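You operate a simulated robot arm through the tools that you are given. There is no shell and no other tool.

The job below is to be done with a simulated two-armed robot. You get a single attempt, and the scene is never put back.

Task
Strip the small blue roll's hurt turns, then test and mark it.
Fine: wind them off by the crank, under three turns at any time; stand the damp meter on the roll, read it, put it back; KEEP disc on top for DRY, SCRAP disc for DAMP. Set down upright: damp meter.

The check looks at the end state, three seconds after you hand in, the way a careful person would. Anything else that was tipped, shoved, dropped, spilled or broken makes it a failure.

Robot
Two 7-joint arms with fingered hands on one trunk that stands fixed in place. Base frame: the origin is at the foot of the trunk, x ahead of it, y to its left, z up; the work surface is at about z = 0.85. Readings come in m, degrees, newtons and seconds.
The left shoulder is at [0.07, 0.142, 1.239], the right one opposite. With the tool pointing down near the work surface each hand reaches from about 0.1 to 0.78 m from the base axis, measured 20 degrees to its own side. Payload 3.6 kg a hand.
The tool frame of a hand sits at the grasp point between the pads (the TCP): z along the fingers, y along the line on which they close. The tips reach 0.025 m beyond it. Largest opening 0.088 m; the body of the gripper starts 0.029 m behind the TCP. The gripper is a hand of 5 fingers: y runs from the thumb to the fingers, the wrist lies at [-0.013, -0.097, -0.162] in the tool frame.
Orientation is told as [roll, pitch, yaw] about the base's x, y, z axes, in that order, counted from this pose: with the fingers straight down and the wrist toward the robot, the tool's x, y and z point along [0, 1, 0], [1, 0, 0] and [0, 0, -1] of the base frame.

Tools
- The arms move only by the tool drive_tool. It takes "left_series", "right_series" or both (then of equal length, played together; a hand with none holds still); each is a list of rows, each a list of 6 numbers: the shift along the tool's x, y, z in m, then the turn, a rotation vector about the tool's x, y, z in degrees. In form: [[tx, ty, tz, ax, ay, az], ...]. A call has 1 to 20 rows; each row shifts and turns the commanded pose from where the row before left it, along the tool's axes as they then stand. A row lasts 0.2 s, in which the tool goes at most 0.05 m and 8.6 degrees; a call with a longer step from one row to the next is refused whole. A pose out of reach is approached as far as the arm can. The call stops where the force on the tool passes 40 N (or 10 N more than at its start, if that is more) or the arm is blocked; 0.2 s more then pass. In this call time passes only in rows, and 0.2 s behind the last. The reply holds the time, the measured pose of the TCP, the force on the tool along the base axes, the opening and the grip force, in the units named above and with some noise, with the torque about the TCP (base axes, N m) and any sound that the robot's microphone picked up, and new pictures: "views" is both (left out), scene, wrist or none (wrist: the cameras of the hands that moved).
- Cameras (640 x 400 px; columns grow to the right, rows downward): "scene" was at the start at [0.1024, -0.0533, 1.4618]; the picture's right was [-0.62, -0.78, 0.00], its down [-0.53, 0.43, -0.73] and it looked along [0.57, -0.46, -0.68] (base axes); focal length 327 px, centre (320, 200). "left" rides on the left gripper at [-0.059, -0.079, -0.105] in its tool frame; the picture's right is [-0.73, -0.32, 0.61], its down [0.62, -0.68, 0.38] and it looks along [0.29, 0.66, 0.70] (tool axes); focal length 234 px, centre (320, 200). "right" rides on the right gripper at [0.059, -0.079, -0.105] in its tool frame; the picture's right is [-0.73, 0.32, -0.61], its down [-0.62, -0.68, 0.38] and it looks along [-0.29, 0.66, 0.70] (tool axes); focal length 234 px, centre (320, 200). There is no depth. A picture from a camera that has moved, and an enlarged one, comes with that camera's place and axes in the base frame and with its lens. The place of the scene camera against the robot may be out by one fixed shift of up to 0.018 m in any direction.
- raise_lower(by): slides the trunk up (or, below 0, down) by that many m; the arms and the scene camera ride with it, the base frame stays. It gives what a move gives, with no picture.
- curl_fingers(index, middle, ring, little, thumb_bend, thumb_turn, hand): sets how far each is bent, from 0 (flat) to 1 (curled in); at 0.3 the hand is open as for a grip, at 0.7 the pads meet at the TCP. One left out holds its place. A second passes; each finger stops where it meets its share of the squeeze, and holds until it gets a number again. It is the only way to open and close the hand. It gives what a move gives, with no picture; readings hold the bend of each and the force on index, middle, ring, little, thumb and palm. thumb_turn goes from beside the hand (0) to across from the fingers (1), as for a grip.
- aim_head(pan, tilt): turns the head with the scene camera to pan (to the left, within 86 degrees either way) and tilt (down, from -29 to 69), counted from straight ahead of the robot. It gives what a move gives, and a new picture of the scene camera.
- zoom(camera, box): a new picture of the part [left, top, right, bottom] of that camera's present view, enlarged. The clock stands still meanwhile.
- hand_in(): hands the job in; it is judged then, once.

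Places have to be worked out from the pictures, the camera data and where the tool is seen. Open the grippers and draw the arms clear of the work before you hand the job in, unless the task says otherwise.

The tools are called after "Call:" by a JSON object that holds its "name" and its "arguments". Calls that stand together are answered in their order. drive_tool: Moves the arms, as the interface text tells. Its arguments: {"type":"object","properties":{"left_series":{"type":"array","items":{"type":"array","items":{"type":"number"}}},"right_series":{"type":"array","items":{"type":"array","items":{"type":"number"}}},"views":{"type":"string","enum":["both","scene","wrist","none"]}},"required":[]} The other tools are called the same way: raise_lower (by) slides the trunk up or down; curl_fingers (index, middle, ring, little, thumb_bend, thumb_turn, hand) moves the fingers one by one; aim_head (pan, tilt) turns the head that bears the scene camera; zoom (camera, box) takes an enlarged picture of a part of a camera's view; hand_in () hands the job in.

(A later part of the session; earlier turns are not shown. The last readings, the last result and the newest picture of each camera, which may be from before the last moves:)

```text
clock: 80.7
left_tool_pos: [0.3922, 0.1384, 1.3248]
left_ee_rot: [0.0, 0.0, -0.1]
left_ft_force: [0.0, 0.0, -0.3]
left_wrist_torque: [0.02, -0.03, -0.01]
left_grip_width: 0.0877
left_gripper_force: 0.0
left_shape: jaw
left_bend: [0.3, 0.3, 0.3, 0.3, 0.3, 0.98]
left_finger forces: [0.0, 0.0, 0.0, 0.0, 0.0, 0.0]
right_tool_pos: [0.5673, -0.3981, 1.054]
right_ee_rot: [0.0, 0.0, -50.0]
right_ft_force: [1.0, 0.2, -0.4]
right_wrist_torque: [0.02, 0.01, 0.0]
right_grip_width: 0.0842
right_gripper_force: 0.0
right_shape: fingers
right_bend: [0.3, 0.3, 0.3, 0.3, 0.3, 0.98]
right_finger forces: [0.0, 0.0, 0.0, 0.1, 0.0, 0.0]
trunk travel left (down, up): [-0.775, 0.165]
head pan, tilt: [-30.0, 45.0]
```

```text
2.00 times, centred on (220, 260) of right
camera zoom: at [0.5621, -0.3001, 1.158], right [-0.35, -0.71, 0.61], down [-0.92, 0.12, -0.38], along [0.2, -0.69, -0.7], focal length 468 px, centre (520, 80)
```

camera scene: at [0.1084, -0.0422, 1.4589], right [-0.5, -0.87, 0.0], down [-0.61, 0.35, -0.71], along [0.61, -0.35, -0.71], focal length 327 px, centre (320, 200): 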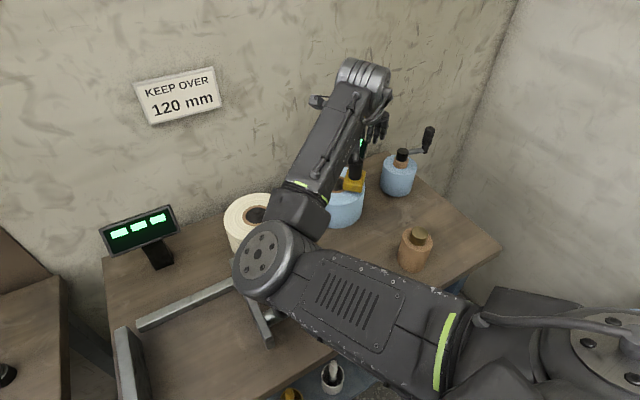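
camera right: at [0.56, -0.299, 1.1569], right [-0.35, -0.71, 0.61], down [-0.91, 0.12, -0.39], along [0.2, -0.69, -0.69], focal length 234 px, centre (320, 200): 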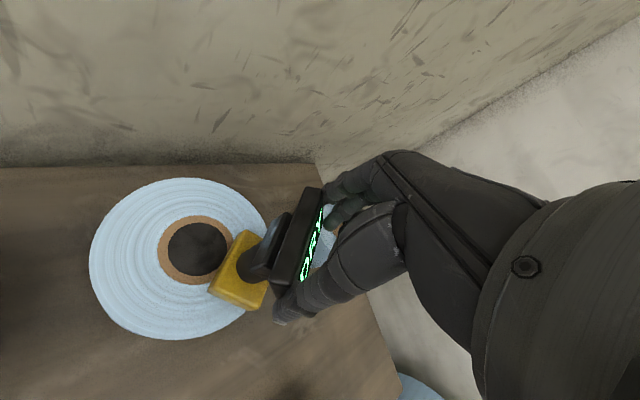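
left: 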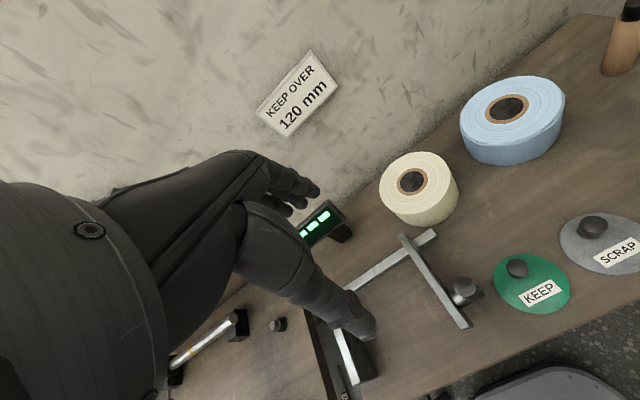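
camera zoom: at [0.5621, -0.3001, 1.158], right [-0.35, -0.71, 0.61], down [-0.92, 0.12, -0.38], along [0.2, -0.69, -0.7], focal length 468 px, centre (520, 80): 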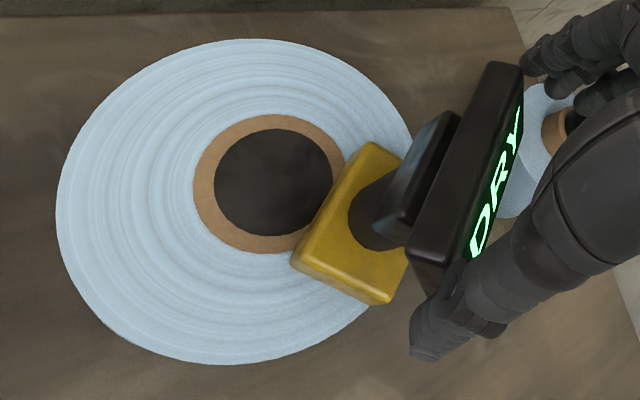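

It stands by itself and reads DRY, so the KEEP disc is the one. I regrip the meter by the same panel edges and lift it.

Call:
{"name": "drive_tool", "arguments": {"right_series": [[0, 0, 0.003, 0, 0, 0]], "views": "none"}}

Call:
{"name": "curl_fingers", "arguments": {"hand": "right", "index": 0.47, "middle": 0.5, "ring": 0.5, "little": 0.5, "thumb_bend": 0.48}}

Call:
{"name": "drive_tool", "arguments": {"right_series": [[0, 0, -0.005, 0, 0, 0], [0, 0, -0.01, 0, 0, 0], [0, 0, -0.02, 0, 0, 0]], "views": "wrist"}}

Call:
{"name": "zoom", "arguments": {"camera": "scene", "box": [310, 120, 400, 220]}}

```text
clock: 81.1
left_tool_pos: [0.394, 0.14, 1.3254]
left_ee_rot: [0.0, 0.0, 0.0]
left_ft_force: [0.4, 0.6, -0.3]
left_wrist_torque: [0.01, 0.03, -0.02]
left_grip_width: 0.0877
left_gripper_force: 0.0
left_shape: jaw
left_bend: [0.3, 0.3, 0.3, 0.3, 0.3, 0.98]
left_finger forces: [0.0, 0.1, 0.1, 0.1, 0.0, 0.1]
right_tool_pos: [0.5674, -0.3974, 1.0509]
right_ee_rot: [0.0, 0.0, -50.0]
right_ft_force: [0.1, -0.2, 0.1]
right_wrist_torque: [0.03, -0.01, -0.05]
right_grip_width: 0.0847
right_gripper_force: 0.0
right_shape: fingers
right_bend: [0.3, 0.3, 0.3, 0.3, 0.3, 0.98]
right_finger forces: [0.0, 0.0, 0.0, 0.0, 0.0, 0.1]
trunk travel left (down, up): [-0.775, 0.165]
head pan, tilt: [-30.0, 45.0]
```

```text
clock: 82.1
left_tool_pos: [0.3926, 0.1397, 1.325]
left_ee_rot: [0.0, 0.0, -0.1]
left_ft_force: [0.1, -0.3, -0.5]
left_wrist_torque: [-0.02, -0.01, 0.01]
left_grip_width: 0.0874
left_gripper_force: 0.0
left_shape: jaw
left_bend: [0.3, 0.3, 0.3, 0.3, 0.3, 0.98]
left_finger forces: [0.0, 0.1, 0.1, 0.0, 0.1, 0.2]
right_tool_pos: [0.5679, -0.3962, 1.0513]
right_ee_rot: [0.0, 0.0, -50.0]
right_ft_force: [0.2, -0.1, 2.3]
right_wrist_torque: [-0.17, -0.12, -0.01]
right_grip_width: 0.0678
right_gripper_force: 8.6
right_shape: fingers
right_bend: [0.39, 0.45, 0.5, 0.5, 0.39, 0.99]
right_finger forces: [5.5, 3.6, 0.0, 0.0, 7.7, 0.0]
trunk travel left (down, up): [-0.775, 0.165]
head pan, tilt: [-30.0, 45.0]
```

```text
clock: 82.9
left_tool_pos: [0.392, 0.1411, 1.3262]
left_ee_rot: [0.0, -0.1, -0.1]
left_ft_force: [-0.4, 0.4, 0.7]
left_wrist_torque: [0.0, 0.02, 0.01]
left_grip_width: 0.0876
left_gripper_force: 0.2
left_shape: jaw
left_bend: [0.3, 0.3, 0.3, 0.3, 0.3, 0.98]
left_finger forces: [0.0, 0.0, 0.1, 0.1, 0.0, 0.0]
right_tool_pos: [0.5666, -0.3975, 1.0865]
right_ee_rot: [-0.1, 0.0, -50.1]
right_ft_force: [-0.1, 0.6, -0.7]
right_wrist_torque: [0.0, 0.01, 0.01]
right_grip_width: 0.0674
right_gripper_force: 8.4
right_shape: fingers
right_bend: [0.4, 0.46, 0.5, 0.5, 0.39, 0.99]
right_finger forces: [5.1, 2.7, 0.1, 0.1, 7.6, 0.0]
trunk travel left (down, up): [-0.775, 0.165]
head pan, tilt: [-30.0, 45.0]
camera right: at [0.562, -0.3005, 1.1902], right [-0.35, -0.71, 0.61], down [-0.92, 0.12, -0.38], along [0.2, -0.69, -0.7], focal length 234 px, centre (320, 200)
```

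right: 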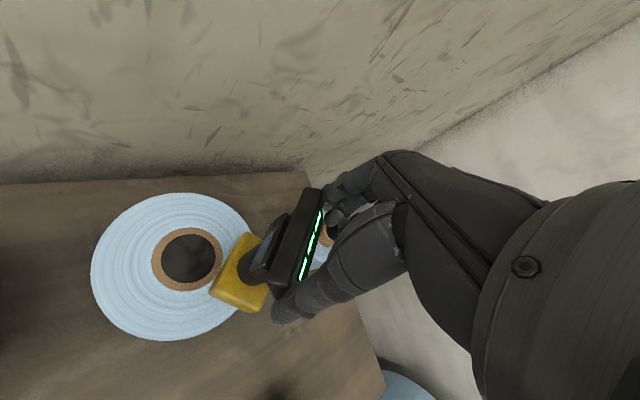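

```text
4.00 times, centred on (355, 170) of scene
camera zoom: at [0.1082, -0.0417, 1.4588], right [-0.5, -0.87, 0.0], down [-0.61, 0.35, -0.71], along [0.61, -0.35, -0.71], focal length 1307 px, centre (180, 320)
```

zoom: 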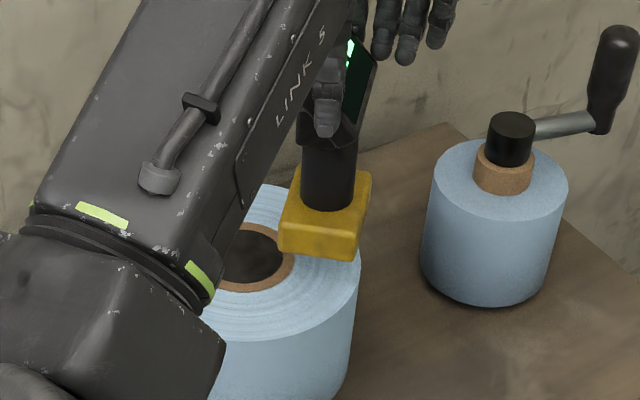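

Lifted cleanly (display back to bars). I raise it and carry it back over its original spot, then turn it to the original heading.

Call:
{"name": "drive_tool", "arguments": {"right_series": [[0, 0, -0.022, 0, 0, 0], [0, 0, -0.022, 0, 0, 0], [-0.0294, -0.0015, 0, 0, 0, 0], [-0.0294, -0.0015, 0, 0, 0, 0], [-0.0294, -0.0015, 0, 0, 0, 0], [-0.0294, -0.0015, 0, 0, 0, 0], [-0.0294, -0.0015, 0, 0, 0, 0], [-0.0294, -0.0015, 0, 0, 0, 0], [-0.0294, -0.0015, 0, 0, 0, 0], [-0.0294, -0.0015, 0, 0, 0, 0], [0, 0, 0, 0, 0, 8], [0, 0, 0, 0, 0, 8], [0, 0, 0, 0, 0, 8], [0, 0, 0, 0, 0, 8], [0, 0, 0, 0, 0, 8]], "views": "both"}}

```text
clock: 86.1
left_tool_pos: [0.3928, 0.1396, 1.3261]
left_ee_rot: [-0.1, 0.1, -0.1]
left_ft_force: [0.0, -0.5, -0.5]
left_wrist_torque: [0.01, 0.0, 0.01]
left_grip_width: 0.0881
left_gripper_force: 0.1
left_shape: jaw
left_bend: [0.3, 0.3, 0.3, 0.3, 0.3, 0.98]
left_finger forces: [0.0, 0.0, 0.1, 0.0, 0.0, 0.1]
right_tool_pos: [0.3787, -0.5399, 1.1282]
right_ee_rot: [0.1, 0.0, -90.2]
right_ft_force: [-0.2, -0.7, -2.2]
right_wrist_torque: [-0.02, 0.06, 0.03]
right_grip_width: 0.0673
right_gripper_force: 6.1
right_shape: fingers
right_bend: [0.39, 0.5, 0.5, 0.5, 0.4, 0.99]
right_finger forces: [6.4, 0.3, 0.1, 0.0, 6.3, 0.0]
trunk travel left (down, up): [-0.775, 0.165]
head pan, tilt: [-30.0, 45.0]
camera scene: at [0.1086, -0.0423, 1.4588], right [-0.5, -0.87, 0.0], down [-0.61, 0.35, -0.71], along [0.61, -0.35, -0.71], focal length 327 px, centre (320, 200)
camera right: at [0.4381, -0.4615, 1.2334], right [-0.73, -0.32, 0.61], down [-0.62, 0.68, -0.38], along [-0.29, -0.66, -0.7], focal length 234 px, centre (320, 200)
```

scene: 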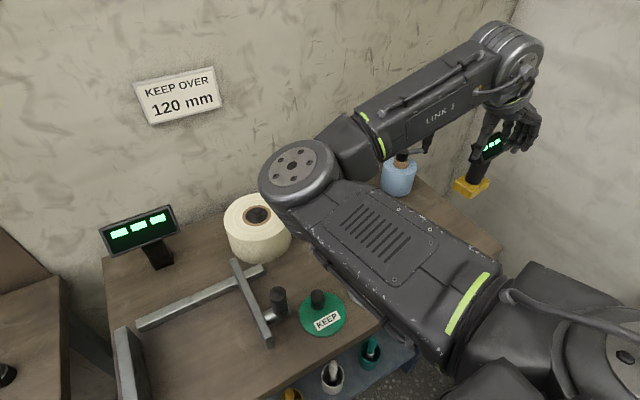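
right: 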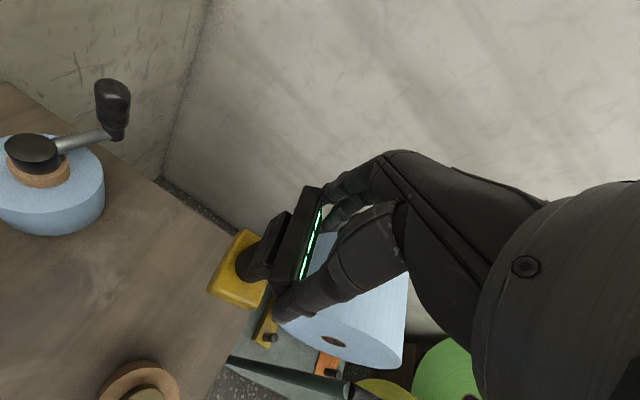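

Right above its home position. I lower in steps and feel for contact.

Call:
{"name": "drive_tool", "arguments": {"right_series": [[0, 0, 0.04, 0, 0, 0], [0, 0, 0.04, 0, 0, 0], [0, 0, 0.035, 0, 0, 0], [0, 0, 0.02, 0, 0, 0], [0, 0, 0.01, 0, 0, 0]], "views": "wrist"}}

Call:
{"name": "zoom", "arguments": {"camera": "scene", "box": [410, 130, 530, 270]}}

```text
clock: 87.3
left_tool_pos: [0.3929, 0.1387, 1.325]
left_ee_rot: [0.1, 0.0, -0.2]
left_ft_force: [-0.1, -0.3, 0.1]
left_wrist_torque: [-0.02, 0.01, -0.01]
left_grip_width: 0.0879
left_gripper_force: 0.0
left_shape: jaw
left_bend: [0.3, 0.3, 0.3, 0.3, 0.3, 0.98]
left_finger forces: [0.1, 0.1, 0.0, 0.0, 0.1, 0.0]
right_tool_pos: [0.3823, -0.5404, 0.9846]
right_ee_rot: [0.0, 0.0, -90.0]
right_ft_force: [0.4, 0.0, -0.2]
right_wrist_torque: [0.0, 0.03, 0.04]
right_grip_width: 0.0669
right_gripper_force: 6.5
right_shape: fingers
right_bend: [0.39, 0.5, 0.5, 0.5, 0.4, 0.99]
right_finger forces: [6.3, 0.0, 0.0, 0.1, 6.2, 0.1]
trunk travel left (down, up): [-0.775, 0.165]
head pan, tilt: [-30.0, 45.0]
camera right: at [0.4396, -0.4608, 1.0892], right [-0.73, -0.32, 0.61], down [-0.62, 0.68, -0.38], along [-0.29, -0.66, -0.7], focal length 234 px, centre (320, 200)
```

right: 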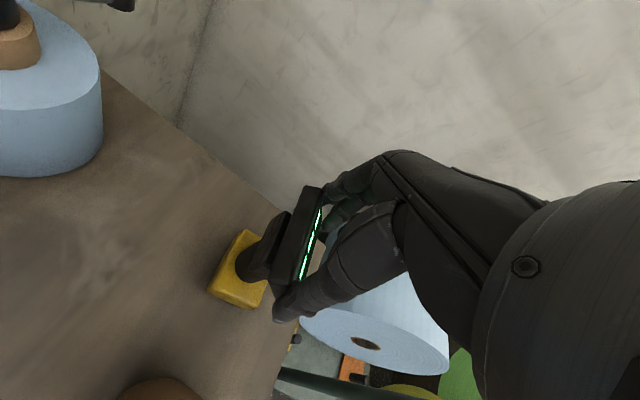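

```text
2.86 times, centred on (470, 200) of scene
camera zoom: at [0.1082, -0.0422, 1.4589], right [-0.5, -0.87, 0.0], down [-0.61, 0.35, -0.71], along [0.61, -0.35, -0.71], focal length 934 px, centre (-109, 200)
```

zoom: 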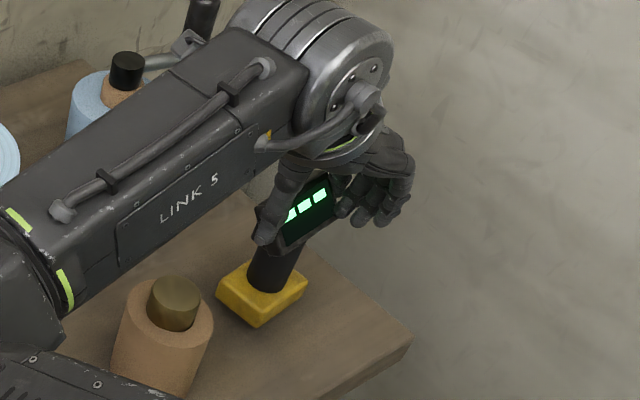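

Call:
{"name": "drive_tool", "arguments": {"right_series": [[0, 0, 0.004, 0, 0, 0], [-0.002, 0, 0.004, 0, 0, 0]], "views": "none"}}

Call:
{"name": "drive_tool", "arguments": {"right_series": [[0, 0, 0.003, 0, 0, 0]], "views": "none"}}

Call:
{"name": "drive_tool", "arguments": {"right_series": [[0, 0, 0.002, 0, 0, 0]], "views": "none"}}

```text
clock: 87.9
left_tool_pos: [0.3926, 0.1383, 1.3257]
left_ee_rot: [0.0, 0.0, -0.1]
left_ft_force: [-0.5, 0.0, 0.2]
left_wrist_torque: [-0.02, -0.01, 0.0]
left_grip_width: 0.0876
left_gripper_force: 0.0
left_shape: jaw
left_bend: [0.3, 0.3, 0.3, 0.3, 0.3, 0.98]
left_finger forces: [0.0, 0.0, 0.1, 0.0, 0.0, 0.0]
right_tool_pos: [0.3771, -0.5399, 0.9768]
right_ee_rot: [0.0, 0.1, -90.1]
right_ft_force: [0.8, 0.3, -2.5]
right_wrist_torque: [0.0, 0.01, 0.02]
right_grip_width: 0.0672
right_gripper_force: 5.9
right_shape: fingers
right_bend: [0.39, 0.5, 0.5, 0.5, 0.4, 0.99]
right_finger forces: [6.3, 0.2, 0.0, 0.1, 6.3, 0.0]
trunk travel left (down, up): [-0.775, 0.165]
head pan, tilt: [-30.0, 45.0]
```

```text
clock: 88.3
left_tool_pos: [0.3926, 0.1382, 1.3262]
left_ee_rot: [0.0, 0.0, 0.0]
left_ft_force: [0.8, 0.2, 0.7]
left_wrist_torque: [-0.02, -0.01, -0.01]
left_grip_width: 0.088
left_gripper_force: 0.1
left_shape: jaw
left_bend: [0.3, 0.3, 0.3, 0.3, 0.3, 0.98]
left_finger forces: [0.1, 0.0, 0.0, 0.1, 0.0, 0.1]
right_tool_pos: [0.376, -0.5387, 0.9726]
right_ee_rot: [0.0, -0.1, -90.0]
right_ft_force: [0.6, 0.2, -2.6]
right_wrist_torque: [0.01, 0.02, 0.01]
right_grip_width: 0.0669
right_gripper_force: 6.5
right_shape: fingers
right_bend: [0.39, 0.5, 0.5, 0.5, 0.4, 0.99]
right_finger forces: [6.3, 0.2, 0.0, 0.1, 6.2, 0.1]
trunk travel left (down, up): [-0.775, 0.165]
head pan, tilt: [-30.0, 45.0]
```

```text
clock: 88.7
left_tool_pos: [0.392, 0.1399, 1.3251]
left_ee_rot: [-0.1, 0.0, -0.1]
left_ft_force: [-0.2, 1.0, -0.3]
left_wrist_torque: [0.0, -0.01, 0.02]
left_grip_width: 0.0878
left_gripper_force: 0.0
left_shape: jaw
left_bend: [0.3, 0.3, 0.3, 0.3, 0.3, 0.98]
left_finger forces: [0.0, 0.0, 0.0, 0.0, 0.1, 0.0]
right_tool_pos: [0.3769, -0.5387, 0.97]
right_ee_rot: [0.0, 0.0, -90.0]
right_ft_force: [-0.1, 0.6, -0.4]
right_wrist_torque: [-0.01, 0.01, 0.01]
right_grip_width: 0.0672
right_gripper_force: 6.9
right_shape: fingers
right_bend: [0.39, 0.5, 0.5, 0.5, 0.4, 0.99]
right_finger forces: [6.2, 0.7, 0.0, 0.0, 6.3, 0.0]
trunk travel left (down, up): [-0.775, 0.165]
head pan, tilt: [-30.0, 45.0]
```

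Force is just going to zero — contact beginning. One or two more millimetres.

Call:
{"name": "drive_tool", "arguments": {"right_series": [[0, 0, 0.002, 0, 0, 0]], "views": "none"}}

Call:
{"name": "drive_tool", "arguments": {"right_series": [[0, 0, 0.0015, 0, 0, 0]], "views": "wrist"}}

Call:
{"name": "zoom", "arguments": {"camera": "right", "box": [180, 170, 360, 330]}}

```text
clock: 89.1
left_tool_pos: [0.3916, 0.142, 1.3248]
left_ee_rot: [-0.1, 0.1, -0.1]
left_ft_force: [-0.2, -0.5, -0.4]
left_wrist_torque: [0.0, 0.04, 0.0]
left_grip_width: 0.0878
left_gripper_force: 0.1
left_shape: jaw
left_bend: [0.3, 0.3, 0.3, 0.3, 0.3, 0.98]
left_finger forces: [0.0, 0.0, 0.0, 0.1, 0.0, 0.0]
right_tool_pos: [0.3753, -0.5377, 0.9699]
right_ee_rot: [0.1, -0.1, -90.0]
right_ft_force: [0.0, 0.6, 7.7]
right_wrist_torque: [-0.13, 0.03, -0.03]
right_grip_width: 0.0674
right_gripper_force: 8.3
right_shape: fingers
right_bend: [0.39, 0.5, 0.5, 0.5, 0.4, 0.99]
right_finger forces: [6.6, 2.3, 0.0, 0.1, 7.0, 0.0]
trunk travel left (down, up): [-0.775, 0.165]
head pan, tilt: [-30.0, 45.0]
```

```text
clock: 89.5
left_tool_pos: [0.3904, 0.1405, 1.3254]
left_ee_rot: [-0.1, -0.1, 0.0]
left_ft_force: [0.1, 0.6, 0.5]
left_wrist_torque: [0.02, -0.02, -0.01]
left_grip_width: 0.0879
left_gripper_force: 0.0
left_shape: jaw
left_bend: [0.3, 0.3, 0.3, 0.3, 0.3, 0.98]
left_finger forces: [0.0, 0.0, 0.0, 0.0, 0.0, 0.1]
right_tool_pos: [0.3755, -0.5375, 0.9686]
right_ee_rot: [0.2, -0.2, -90.0]
right_ft_force: [0.3, 1.1, 12.7]
right_wrist_torque: [-0.15, -0.03, -0.03]
right_grip_width: 0.0675
right_gripper_force: 8.9
right_shape: fingers
right_bend: [0.38, 0.49, 0.5, 0.5, 0.4, 0.99]
right_finger forces: [6.8, 3.6, 0.0, 0.0, 7.4, 0.1]
trunk travel left (down, up): [-0.775, 0.165]
head pan, tilt: [-30.0, 45.0]
camera right: at [0.4348, -0.4591, 1.0734], right [-0.73, -0.32, 0.61], down [-0.62, 0.68, -0.39], along [-0.29, -0.66, -0.69], focal length 234 px, centre (320, 200)
```

right: 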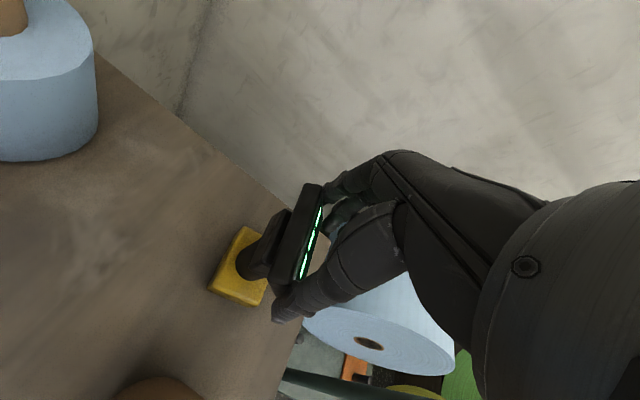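

```text
2.50 times, centred on (270, 250) of right
camera zoom: at [0.4348, -0.4591, 1.0734], right [-0.73, -0.32, 0.61], down [-0.62, 0.68, -0.39], along [-0.29, -0.66, -0.69], focal length 585 px, centre (445, 75)
```

zoom: 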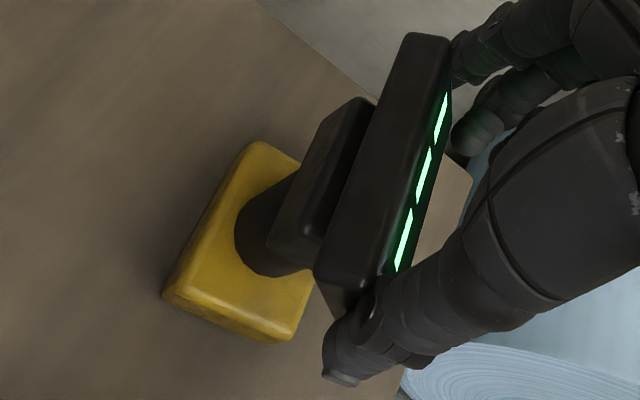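

Down on the table (12.7 N). I relieve the push and open in stages.

Call:
{"name": "drive_tool", "arguments": {"right_series": [[0, 0, -0.0035, 0, 0, 0]], "views": "none"}}

Call:
{"name": "curl_fingers", "arguments": {"hand": "right", "index": 0.37, "middle": 0.37, "ring": 0.37, "little": 0.37, "thumb_bend": 0.37}}

Call:
{"name": "curl_fingers", "arguments": {"hand": "right", "index": 0.28, "middle": 0.28, "ring": 0.28, "little": 0.28, "thumb_bend": 0.28}}

Call:
{"name": "zoom", "arguments": {"camera": "right", "box": [180, 170, 360, 330]}}

Call:
{"name": "zoom", "arguments": {"camera": "scene", "box": [410, 130, 530, 270]}}

```text
clock: 89.9
left_tool_pos: [0.3925, 0.1391, 1.3255]
left_ee_rot: [0.0, 0.1, -0.1]
left_ft_force: [0.6, -0.1, -0.4]
left_wrist_torque: [-0.01, -0.01, -0.01]
left_grip_width: 0.0876
left_gripper_force: 0.0
left_shape: jaw
left_bend: [0.3, 0.3, 0.3, 0.3, 0.3, 0.98]
left_finger forces: [0.1, 0.1, 0.1, 0.0, 0.0, 0.0]
right_tool_pos: [0.3771, -0.5385, 0.9689]
right_ee_rot: [-0.1, 0.1, -90.1]
right_ft_force: [-1.2, 1.5, 2.3]
right_wrist_torque: [-0.01, 0.03, 0.0]
right_grip_width: 0.067
right_gripper_force: 6.3
right_shape: fingers
right_bend: [0.39, 0.5, 0.5, 0.5, 0.4, 0.99]
right_finger forces: [5.9, 0.7, 0.1, 0.0, 6.5, 0.1]
trunk travel left (down, up): [-0.775, 0.165]
head pan, tilt: [-30.0, 45.0]
```

```text
clock: 90.9
left_tool_pos: [0.3929, 0.1396, 1.3247]
left_ee_rot: [-0.1, 0.0, 0.0]
left_ft_force: [0.2, 0.4, 0.6]
left_wrist_torque: [0.01, -0.01, -0.02]
left_grip_width: 0.0878
left_gripper_force: 0.1
left_shape: jaw
left_bend: [0.3, 0.3, 0.3, 0.3, 0.3, 0.98]
left_finger forces: [0.0, 0.0, 0.1, 0.0, 0.0, 0.1]
right_tool_pos: [0.377, -0.5398, 0.9709]
right_ee_rot: [0.0, 0.0, -90.0]
right_ft_force: [-0.7, 0.1, -0.3]
right_wrist_torque: [0.02, 0.0, 0.03]
right_grip_width: 0.0713
right_gripper_force: 0.2
right_shape: fingers
right_bend: [0.37, 0.37, 0.37, 0.37, 0.36, 0.99]
right_finger forces: [0.2, 0.1, 0.0, 0.0, 0.5, 0.1]
trunk travel left (down, up): [-0.775, 0.165]
head pan, tilt: [-30.0, 45.0]
```

```text
clock: 91.9
left_tool_pos: [0.3924, 0.1391, 1.3254]
left_ee_rot: [0.1, 0.0, -0.1]
left_ft_force: [0.1, -0.7, -0.4]
left_wrist_torque: [0.02, 0.01, -0.02]
left_grip_width: 0.0876
left_gripper_force: 0.1
left_shape: jaw
left_bend: [0.3, 0.3, 0.3, 0.3, 0.3, 0.98]
left_finger forces: [0.0, 0.0, 0.1, 0.1, 0.0, 0.0]
right_tool_pos: [0.3771, -0.5385, 0.9712]
right_ee_rot: [-0.1, 0.0, -90.0]
right_ft_force: [0.0, 0.8, 0.4]
right_wrist_torque: [0.0, -0.01, 0.0]
right_grip_width: 0.0883
right_gripper_force: 0.0
right_shape: fingers
right_bend: [0.28, 0.28, 0.28, 0.28, 0.28, 0.97]
right_finger forces: [0.0, 0.0, 0.0, 0.1, 0.1, 0.0]
trunk travel left (down, up): [-0.775, 0.165]
head pan, tilt: [-30.0, 45.0]
```

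```text
2.50 times, centred on (270, 250) of right
camera zoom: at [0.4359, -0.4606, 1.0756], right [-0.73, -0.32, 0.61], down [-0.62, 0.68, -0.38], along [-0.29, -0.66, -0.7], focal length 585 px, centre (445, 75)
```

zoom: 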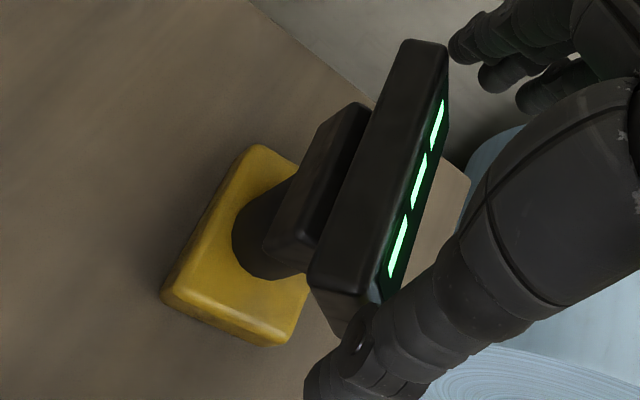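

```text
2.86 times, centred on (470, 200) of scene
camera zoom: at [0.1081, -0.042, 1.4589], right [-0.5, -0.87, 0.0], down [-0.61, 0.35, -0.71], along [0.61, -0.35, -0.71], focal length 934 px, centre (-109, 200)
```

zoom: 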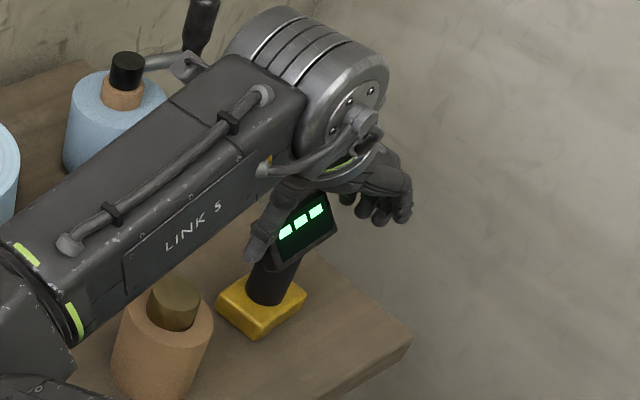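

The meter stands upright at its home spot. I lift the hand straight up and rotate back to yaw 0.

Call:
{"name": "drive_tool", "arguments": {"right_series": [[0, 0, -0.02, 0, 0, 0], [0, 0, -0.045, 0, 0, 0], [0, 0, -0.045, 0, 0, 0], [0, 0, -0.045, 0, 0, 0], [0, 0, -0.045, 0, 0, 0], [0, 0, 0, 0, 0, -8], [0, 0, 0, 0, 0, -8], [0, 0, 0, 0, 0, -8], [0, 0, 0, 0, 0, -8], [0, 0, 0, 0, 0, -8], [0, 0, 0, 0, 0, -8], [0, 0, 0, 0, 0, -8], [0, 0, 0, 0, 0, -8], [0, 0, 0, 0, 0, -8], [0, 0, 0, 0, 0, -8], [0, 0, 0, 0, 0, -8], [0, 0, 0, 0, 0, -2]], "views": "both"}}

```text
clock: 95.5
left_tool_pos: [0.3927, 0.1381, 1.3256]
left_ee_rot: [-0.1, 0.0, 0.0]
left_ft_force: [-1.0, -1.1, 0.0]
left_wrist_torque: [0.02, -0.05, 0.0]
left_grip_width: 0.0877
left_gripper_force: 0.1
left_shape: jaw
left_bend: [0.3, 0.3, 0.3, 0.3, 0.3, 0.98]
left_finger forces: [0.0, 0.0, 0.0, 0.1, 0.1, 0.0]
right_tool_pos: [0.377, -0.5388, 1.1711]
right_ee_rot: [0.0, -0.1, 0.1]
right_ft_force: [0.8, 0.9, 0.3]
right_wrist_torque: [-0.04, 0.03, 0.0]
right_grip_width: 0.0884
right_gripper_force: 0.0
right_shape: fingers
right_bend: [0.28, 0.28, 0.28, 0.28, 0.28, 0.97]
right_finger forces: [0.0, 0.0, 0.1, 0.0, 0.0, 0.1]
trunk travel left (down, up): [-0.775, 0.165]
head pan, tilt: [-30.0, 45.0]
camera scene: at [0.1082, -0.0419, 1.4589], right [-0.5, -0.87, 0.0], down [-0.61, 0.35, -0.71], along [0.61, -0.35, -0.71], focal length 327 px, centre (320, 200)
camera right: at [0.2988, -0.4812, 1.2759], right [0.32, -0.73, 0.61], down [-0.68, -0.62, -0.38], along [0.66, -0.29, -0.7], focal length 234 px, centre (320, 200)
```

scene: 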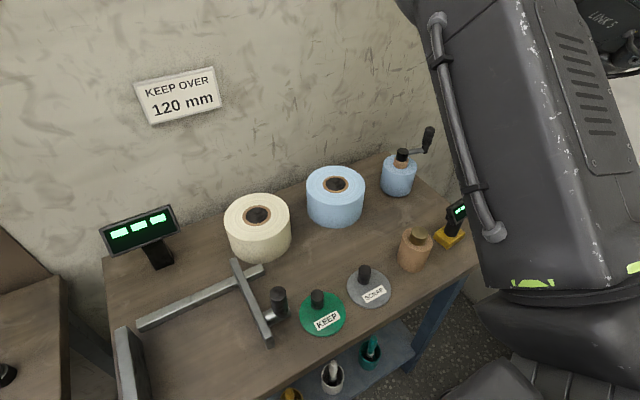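
right: 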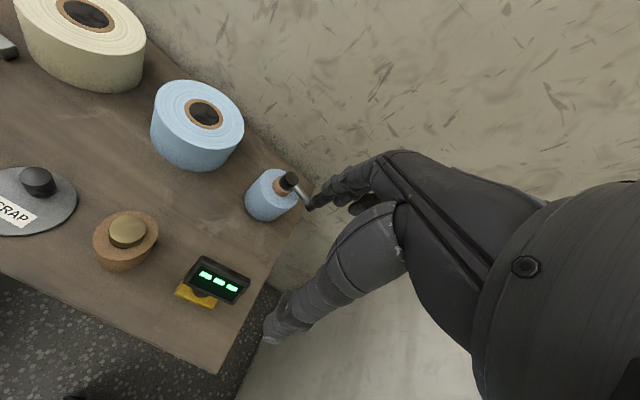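

Table is in order. I move the right hand to where its camera sees the KEEP disc.

Call:
{"name": "drive_tool", "arguments": {"right_series": [[0.04, -0.013, 0.0, 0, 0, 0], [0.04, -0.013, 0.0, 0, 0, 0], [0.04, -0.013, 0.0, 0, 0, 0], [0.04, -0.013, 0.0, 0, 0, 0], [0.04, -0.013, 0.01, 0, 0, 0], [0.04, -0.013, 0.01, 0, 0, 0]], "views": "both"}}

Call:
{"name": "zoom", "arguments": {"camera": "right", "box": [90, 120, 270, 270]}}

Call:
{"name": "zoom", "arguments": {"camera": "scene", "box": [280, 260, 400, 350]}}

```text
clock: 96.9
left_tool_pos: [0.3902, 0.1407, 1.327]
left_ee_rot: [0.1, -0.1, -0.1]
left_ft_force: [0.0, 0.3, 0.3]
left_wrist_torque: [0.0, -0.04, 0.02]
left_grip_width: 0.0877
left_gripper_force: 0.1
left_shape: jaw
left_bend: [0.3, 0.3, 0.3, 0.3, 0.3, 0.98]
left_finger forces: [0.0, 0.1, 0.0, 0.1, 0.1, 0.0]
right_tool_pos: [0.3344, -0.3395, 1.1714]
right_ee_rot: [1.2, 0.3, -0.9]
right_ft_force: [-0.1, 0.1, 0.5]
right_wrist_torque: [-0.03, -0.03, 0.0]
right_grip_width: 0.0885
right_gripper_force: 0.1
right_shape: fingers
right_bend: [0.28, 0.28, 0.28, 0.28, 0.28, 0.97]
right_finger forces: [0.0, 0.1, 0.1, 0.1, 0.0, 0.0]
right hand out of reach, approached as far as the arm can: row 5, 6
trunk travel left (down, up): [-0.775, 0.165]
head pan, tilt: [-30.0, 45.0]
camera scene: at [0.1062, -0.0414, 1.459], right [-0.5, -0.87, 0.0], down [-0.61, 0.35, -0.71], along [0.61, -0.35, -0.71], focal length 327 px, centre (320, 200)
camera right: at [0.2582, -0.2812, 1.2777], right [0.31, -0.74, 0.59], down [-0.69, -0.6, -0.39], along [0.65, -0.29, -0.71], focal length 234 px, centre (320, 200)
```

scene: 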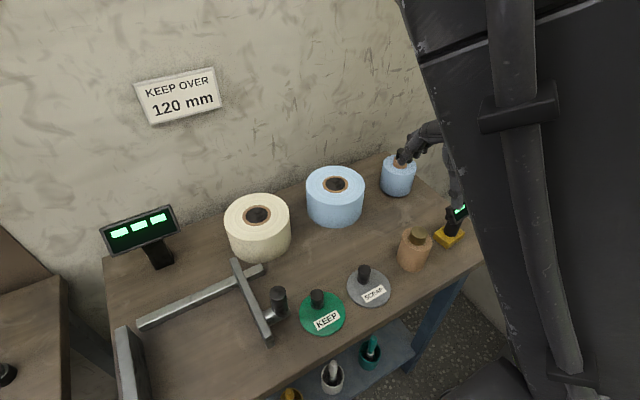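
right: 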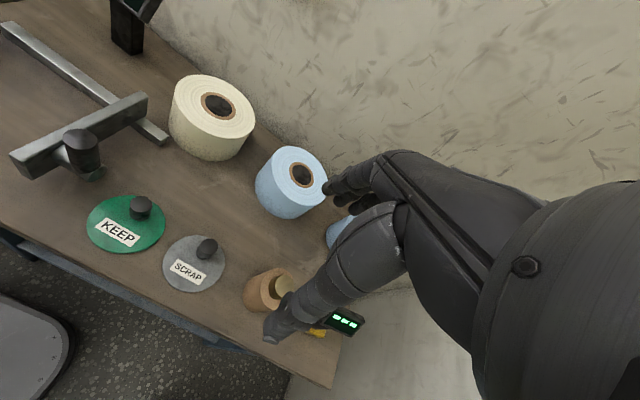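

```text
2.67 times, centred on (180, 195) of right
camera zoom: at [0.2582, -0.2812, 1.2777], right [0.31, -0.74, 0.59], down [-0.69, -0.6, -0.39], along [0.65, -0.29, -0.71], focal length 624 px, centre (693, 213)
```

zoom: 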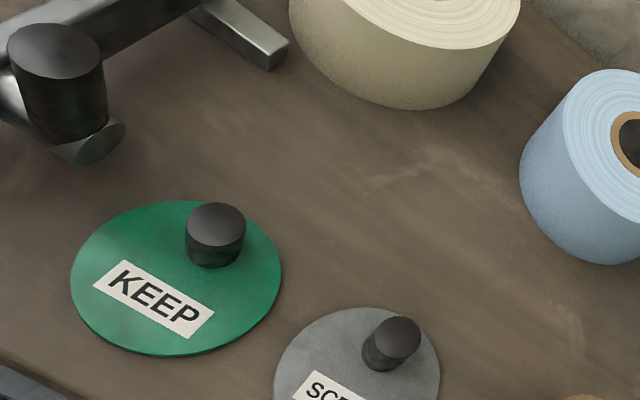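

```text
4.44 times, centred on (340, 305) of scene
camera zoom: at [0.1062, -0.0414, 1.459], right [-0.5, -0.87, 0.0], down [-0.61, 0.35, -0.71], along [0.61, -0.35, -0.71], focal length 1452 px, centre (231, -267)
```

zoom: 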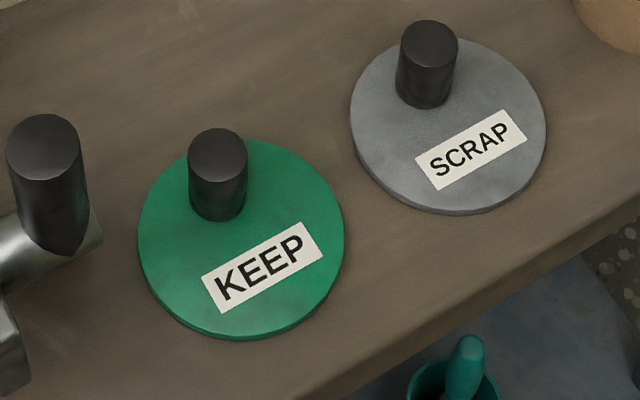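

The KEEP knob is at about (0.387, -0.196), top z≈0.904, set off-centre on a disc centred near (0.367, -0.193). The right wrist posture was limiting, so I yaw +40° and then move left.

Call:
{"name": "drive_tool", "arguments": {"right_series": [[0, 0, 0, 0, 0, -8], [0, 0, 0, 0, 0, -8], [0, 0, 0, 0, 0, -8], [0, 0, 0, 0, 0, -8], [0, 0, 0, 0, 0, -8]], "views": "scene"}}

```text
clock: 98.1
left_tool_pos: [0.3923, 0.138, 1.3258]
left_ee_rot: [0.1, 0.0, -0.1]
left_ft_force: [0.4, 0.9, -0.4]
left_wrist_torque: [0.02, 0.02, 0.02]
left_grip_width: 0.0875
left_gripper_force: 0.1
left_shape: jaw
left_bend: [0.3, 0.3, 0.3, 0.3, 0.3, 0.98]
left_finger forces: [0.1, 0.0, 0.0, 0.0, 0.0, 0.0]
right_tool_pos: [0.3381, -0.3336, 1.1735]
right_ee_rot: [0.0, 0.0, 40.1]
right_ft_force: [0.5, 0.1, -0.3]
right_wrist_torque: [-0.01, -0.01, 0.0]
right_grip_width: 0.0885
right_gripper_force: 0.1
right_shape: fingers
right_bend: [0.28, 0.28, 0.28, 0.28, 0.28, 0.97]
right_finger forces: [0.0, 0.0, 0.0, 0.0, 0.0, 0.1]
trunk travel left (down, up): [-0.775, 0.165]
head pan, tilt: [-30.0, 45.0]
camera scene: at [0.1086, -0.0424, 1.4588], right [-0.5, -0.87, 0.0], down [-0.61, 0.35, -0.71], along [0.61, -0.35, -0.71], focal length 327 px, centre (320, 200)
```

scene: 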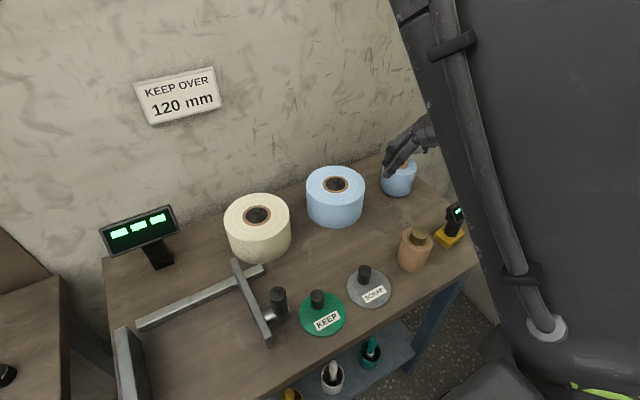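

Call:
{"name": "drive_tool", "arguments": {"right_series": [[0.0186, 0.0316, 0.0175, 0, 0, 0], [0.0186, 0.0316, 0.0175, 0, 0, 0], [0.0186, 0.0316, 0.0175, 0, 0, 0], [0.0186, 0.0316, 0.0175, 0, 0, 0]], "views": "both"}}

```text
clock: 99.1
left_tool_pos: [0.394, 0.1404, 1.3256]
left_ee_rot: [-0.1, 0.2, -0.1]
left_ft_force: [-0.5, -0.5, 0.7]
left_wrist_torque: [-0.01, 0.02, 0.01]
left_grip_width: 0.0879
left_gripper_force: 0.0
left_shape: jaw
left_bend: [0.3, 0.3, 0.3, 0.3, 0.3, 0.98]
left_finger forces: [0.0, 0.0, 0.0, 0.0, 0.0, 0.0]
right_tool_pos: [0.3921, -0.2162, 1.1092]
right_ee_rot: [1.3, -2.1, 39.2]
right_ft_force: [0.4, 0.3, -0.2]
right_wrist_torque: [-0.01, -0.01, -0.02]
right_grip_width: 0.0883
right_gripper_force: 0.2
right_shape: fingers
right_bend: [0.28, 0.28, 0.28, 0.28, 0.28, 0.97]
right_finger forces: [0.0, 0.1, 0.0, 0.0, 0.0, 0.0]
right hand out of reach, approached as far as the arm can: row 4
trunk travel left (down, up): [-0.775, 0.165]
head pan, tilt: [-30.0, 45.0]
camera scene: at [0.1098, -0.0409, 1.4588], right [-0.5, -0.87, 0.0], down [-0.61, 0.35, -0.71], along [0.61, -0.35, -0.71], focal length 327 px, centre (320, 200)
camera right: at [0.2924, -0.2255, 1.2121], right [0.7, -0.38, 0.6], down [-0.13, -0.9, -0.42], along [0.7, 0.22, -0.68], focal length 234 px, centre (320, 200)
```

scene: 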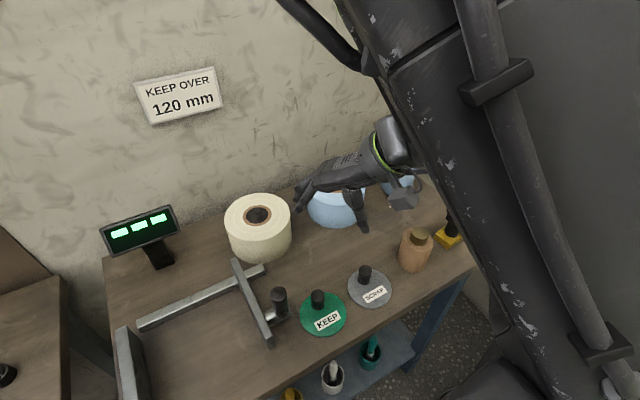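
right: 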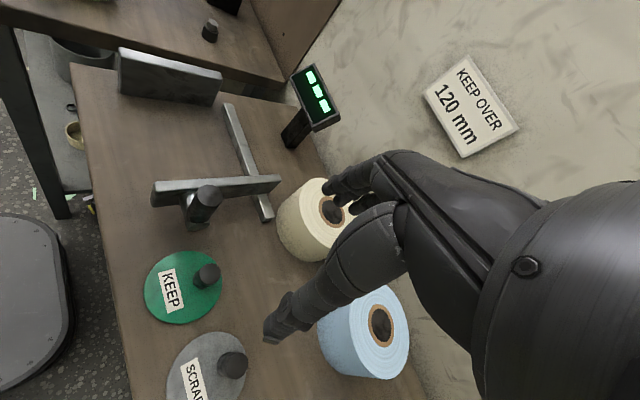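

The arm is too folded here. I raise the trunk by 0.12 m so the right arm hangs lower and more extended.

Call:
{"name": "raise_lower", "arguments": {"by": 0.12}}

Call:
{"name": "drive_tool", "arguments": {"right_series": [[0, 0, 0.04, 0, 0, 0], [0, 0, 0.04, 0, 0, 0], [0, 0, 0.03, 0, 0, 0]], "views": "both"}}

```text
clock: 100.6
left_tool_pos: [0.3923, 0.1388, 1.4455]
left_ee_rot: [0.1, 0.0, -0.1]
left_ft_force: [0.8, 0.0, 0.1]
left_wrist_torque: [-0.02, -0.03, 0.02]
left_grip_width: 0.0877
left_gripper_force: 0.1
left_shape: jaw
left_bend: [0.3, 0.3, 0.3, 0.3, 0.3, 0.98]
left_finger forces: [0.0, 0.1, 0.0, 0.0, 0.0, 0.1]
right_tool_pos: [0.3894, -0.2212, 1.226]
right_ee_rot: [1.7, -1.6, 38.5]
right_ft_force: [-0.3, -0.3, 0.5]
right_wrist_torque: [0.0, 0.02, -0.01]
right_grip_width: 0.0885
right_gripper_force: 0.2
right_shape: fingers
right_bend: [0.28, 0.28, 0.28, 0.28, 0.28, 0.97]
right_finger forces: [0.1, 0.0, 0.0, 0.0, 0.0, 0.0]
trunk travel left (down, up): [-0.895, 0.045]
head pan, tilt: [-30.0, 45.0]
```

```text
clock: 101.4
left_tool_pos: [0.3922, 0.1403, 1.4464]
left_ee_rot: [0.0, 0.0, -0.1]
left_ft_force: [0.9, 0.4, 0.0]
left_wrist_torque: [-0.04, -0.01, 0.0]
left_grip_width: 0.0878
left_gripper_force: 0.1
left_shape: jaw
left_bend: [0.3, 0.3, 0.3, 0.3, 0.3, 0.98]
left_finger forces: [0.0, 0.0, 0.1, 0.0, 0.0, 0.0]
right_tool_pos: [0.3885, -0.2198, 1.112]
right_ee_rot: [-0.1, -0.1, 39.9]
right_ft_force: [0.8, 1.0, 0.5]
right_wrist_torque: [-0.02, -0.01, 0.0]
right_grip_width: 0.0888
right_gripper_force: 0.0
right_shape: fingers
right_bend: [0.28, 0.28, 0.28, 0.28, 0.28, 0.97]
right_finger forces: [0.1, 0.0, 0.0, 0.1, 0.1, 0.0]
trunk travel left (down, up): [-0.895, 0.045]
head pan, tilt: [-30.0, 45.0]
camera scene: at [0.1083, -0.0412, 1.5789], right [-0.5, -0.87, 0.0], down [-0.61, 0.35, -0.71], along [0.61, -0.35, -0.71], focal length 327 px, centre (320, 200)
camera right: at [0.29, -0.226, 1.2175], right [0.71, -0.35, 0.61], down [-0.12, -0.91, -0.39], along [0.69, 0.2, -0.69], focal length 234 px, centre (320, 200)
```

scene: 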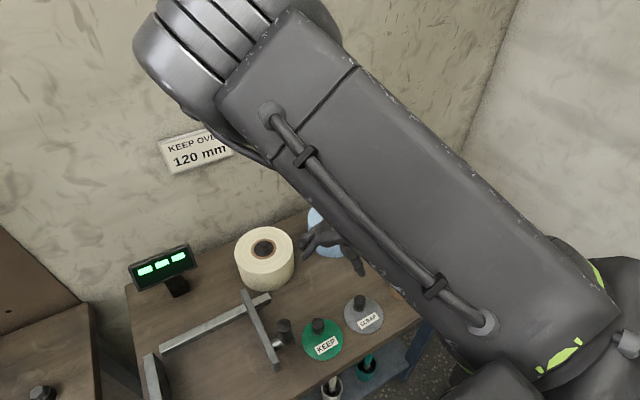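
right: 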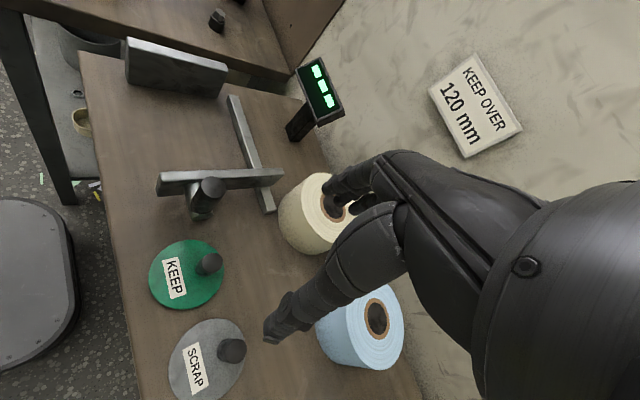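

Call:
{"name": "zoom", "arguments": {"camera": "right", "box": [130, 220, 260, 320]}}

```text
4.00 times, centred on (195, 270) of right
camera zoom: at [0.29, -0.226, 1.2175], right [0.71, -0.35, 0.61], down [-0.12, -0.91, -0.39], along [0.69, 0.2, -0.69], focal length 937 px, centre (820, -80)
```

zoom: 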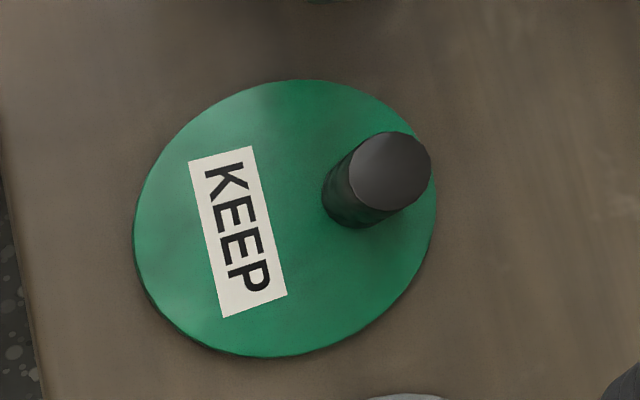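

KEEP knob at (0.387, -0.193), top z≈0.901; disc centre about 22 mm nearer the robot. I descend to z≈1.0, align over the knob, and check.

Call:
{"name": "drive_tool", "arguments": {"right_series": [[0, 0, 0.04, 0, 0, 0], [0, 0, 0.04, 0, 0, 0], [0, 0, 0.025, 0, 0, 0], [0.0215, 0.0161, 0, 0, 0, 0]], "views": "wrist"}}

Call:
{"name": "zoom", "arguments": {"camera": "right", "box": [160, 160, 400, 360]}}

```text
clock: 102.4
left_tool_pos: [0.3923, 0.1386, 1.4453]
left_ee_rot: [0.0, 0.0, -0.1]
left_ft_force: [-0.9, 0.0, 0.6]
left_wrist_torque: [-0.01, 0.0, 0.04]
left_grip_width: 0.0878
left_gripper_force: 0.1
left_shape: jaw
left_bend: [0.3, 0.3, 0.3, 0.3, 0.3, 0.98]
left_finger forces: [0.0, 0.1, 0.0, 0.1, 0.1, 0.1]
right_tool_pos: [0.3884, -0.2158, 1.0099]
right_ee_rot: [0.1, 0.0, 40.1]
right_ft_force: [0.3, -0.1, -0.2]
right_wrist_torque: [0.01, 0.03, -0.02]
right_grip_width: 0.0886
right_gripper_force: 0.1
right_shape: fingers
right_bend: [0.28, 0.28, 0.28, 0.28, 0.28, 0.97]
right_finger forces: [0.1, 0.1, 0.0, 0.0, 0.0, 0.0]
right hand out of reach, approached as far as the arm can: row 4
trunk travel left (down, up): [-0.895, 0.045]
head pan, tilt: [-30.0, 45.0]
camera right: at [0.2904, -0.2231, 1.114], right [0.71, -0.35, 0.61], down [-0.12, -0.91, -0.39], along [0.69, 0.2, -0.7], focal length 234 px, centre (320, 200)
```

right: 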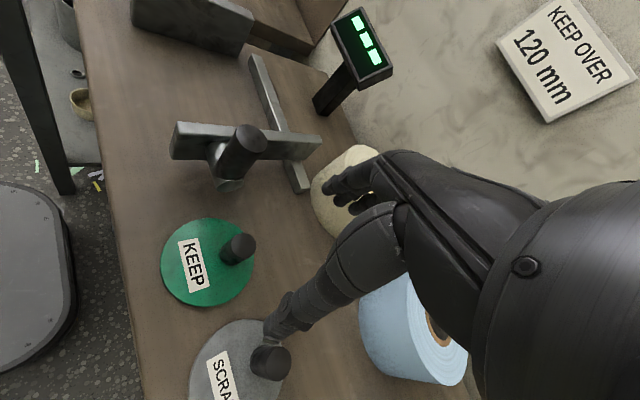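

```text
2.00 times, centred on (280, 260) of right
camera zoom: at [0.2904, -0.2231, 1.114], right [0.71, -0.35, 0.61], down [-0.12, -0.91, -0.39], along [0.69, 0.2, -0.7], focal length 468 px, centre (400, 80)
```

zoom: 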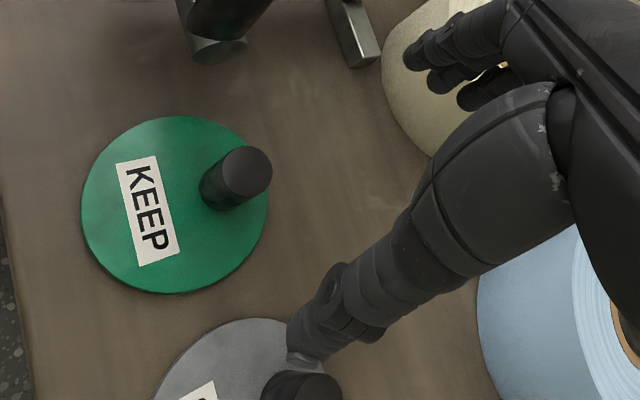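

The right arm stops at y≈−0.216 here. I try a more turned hand (yaw +80°), which puts the wrist further right.

Call:
{"name": "drive_tool", "arguments": {"right_series": [[0, 0, -0.02, 0, 0, -8], [0, 0, 0, 0, 0, -8], [0, 0, 0, 0, 0, -8], [0, 0, 0, 0, 0, -8], [0, 0, 0, 0, 0, -8]], "views": "none"}}

Call:
{"name": "drive_tool", "arguments": {"right_series": [[0, 0.012, 0, 0, 0, 0], [0, 0.012, 0, 0, 0, 0]], "views": "both"}}

```text
clock: 103.6
left_tool_pos: [0.3933, 0.1392, 1.4452]
left_ee_rot: [0.0, 0.0, -0.1]
left_ft_force: [0.4, 0.1, -0.2]
left_wrist_torque: [0.01, 0.01, 0.02]
left_grip_width: 0.0877
left_gripper_force: 0.0
left_shape: jaw
left_bend: [0.3, 0.3, 0.3, 0.3, 0.3, 0.98]
left_finger forces: [0.0, 0.0, 0.0, 0.1, 0.0, 0.1]
right_tool_pos: [0.3933, -0.2153, 1.029]
right_ee_rot: [0.2, 0.1, 80.1]
right_ft_force: [1.2, -0.1, -0.3]
right_wrist_torque: [0.01, 0.0, 0.02]
right_grip_width: 0.0886
right_gripper_force: 0.0
right_shape: fingers
right_bend: [0.28, 0.28, 0.28, 0.28, 0.28, 0.97]
right_finger forces: [0.0, 0.0, 0.0, 0.0, 0.0, 0.0]
right hand out of reach, approached as far as the arm can: row 5
trunk travel left (down, up): [-0.895, 0.045]
head pan, tilt: [-30.0, 45.0]
```

```text
clock: 104.2
left_tool_pos: [0.3927, 0.1393, 1.4464]
left_ee_rot: [0.0, 0.0, -0.1]
left_ft_force: [0.0, 0.4, 0.6]
left_wrist_torque: [-0.02, -0.01, -0.05]
left_grip_width: 0.0876
left_gripper_force: 0.0
left_shape: jaw
left_bend: [0.3, 0.3, 0.3, 0.3, 0.3, 0.98]
left_finger forces: [0.0, 0.0, 0.0, 0.0, 0.1, 0.1]
right_tool_pos: [0.398, -0.1906, 1.0283]
right_ee_rot: [0.0, -0.1, 80.0]
right_ft_force: [-0.4, -0.2, 0.2]
right_wrist_torque: [0.0, 0.02, 0.01]
right_grip_width: 0.0885
right_gripper_force: 0.2
right_shape: fingers
right_bend: [0.28, 0.28, 0.28, 0.28, 0.28, 0.97]
right_finger forces: [0.0, 0.1, 0.1, 0.0, 0.0, 0.1]
trunk travel left (down, up): [-0.895, 0.045]
head pan, tilt: [-30.0, 45.0]
camera scene: at [0.1081, -0.0414, 1.5789], right [-0.5, -0.87, 0.0], down [-0.61, 0.35, -0.71], along [0.61, -0.35, -0.71], focal length 327 px, centre (320, 200)
camera right: at [0.3273, -0.2589, 1.1338], right [0.77, 0.19, 0.61], down [0.5, -0.78, -0.38], along [0.4, 0.6, -0.7], focal length 234 px, centre (320, 200)
```

scene: 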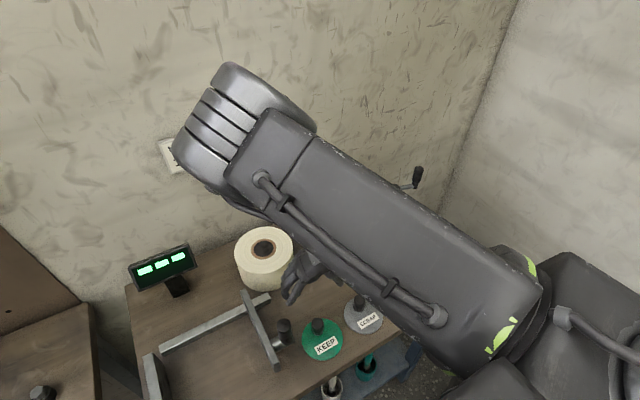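
right: 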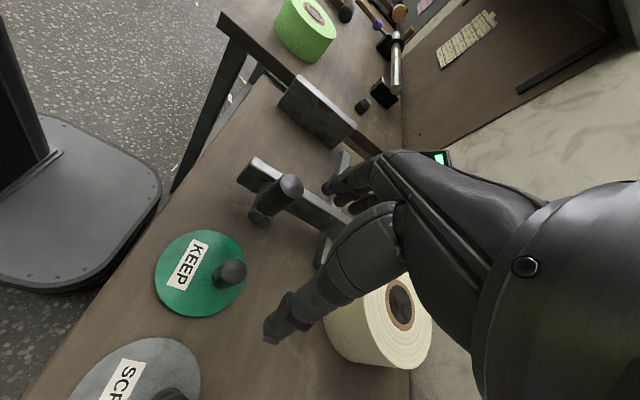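

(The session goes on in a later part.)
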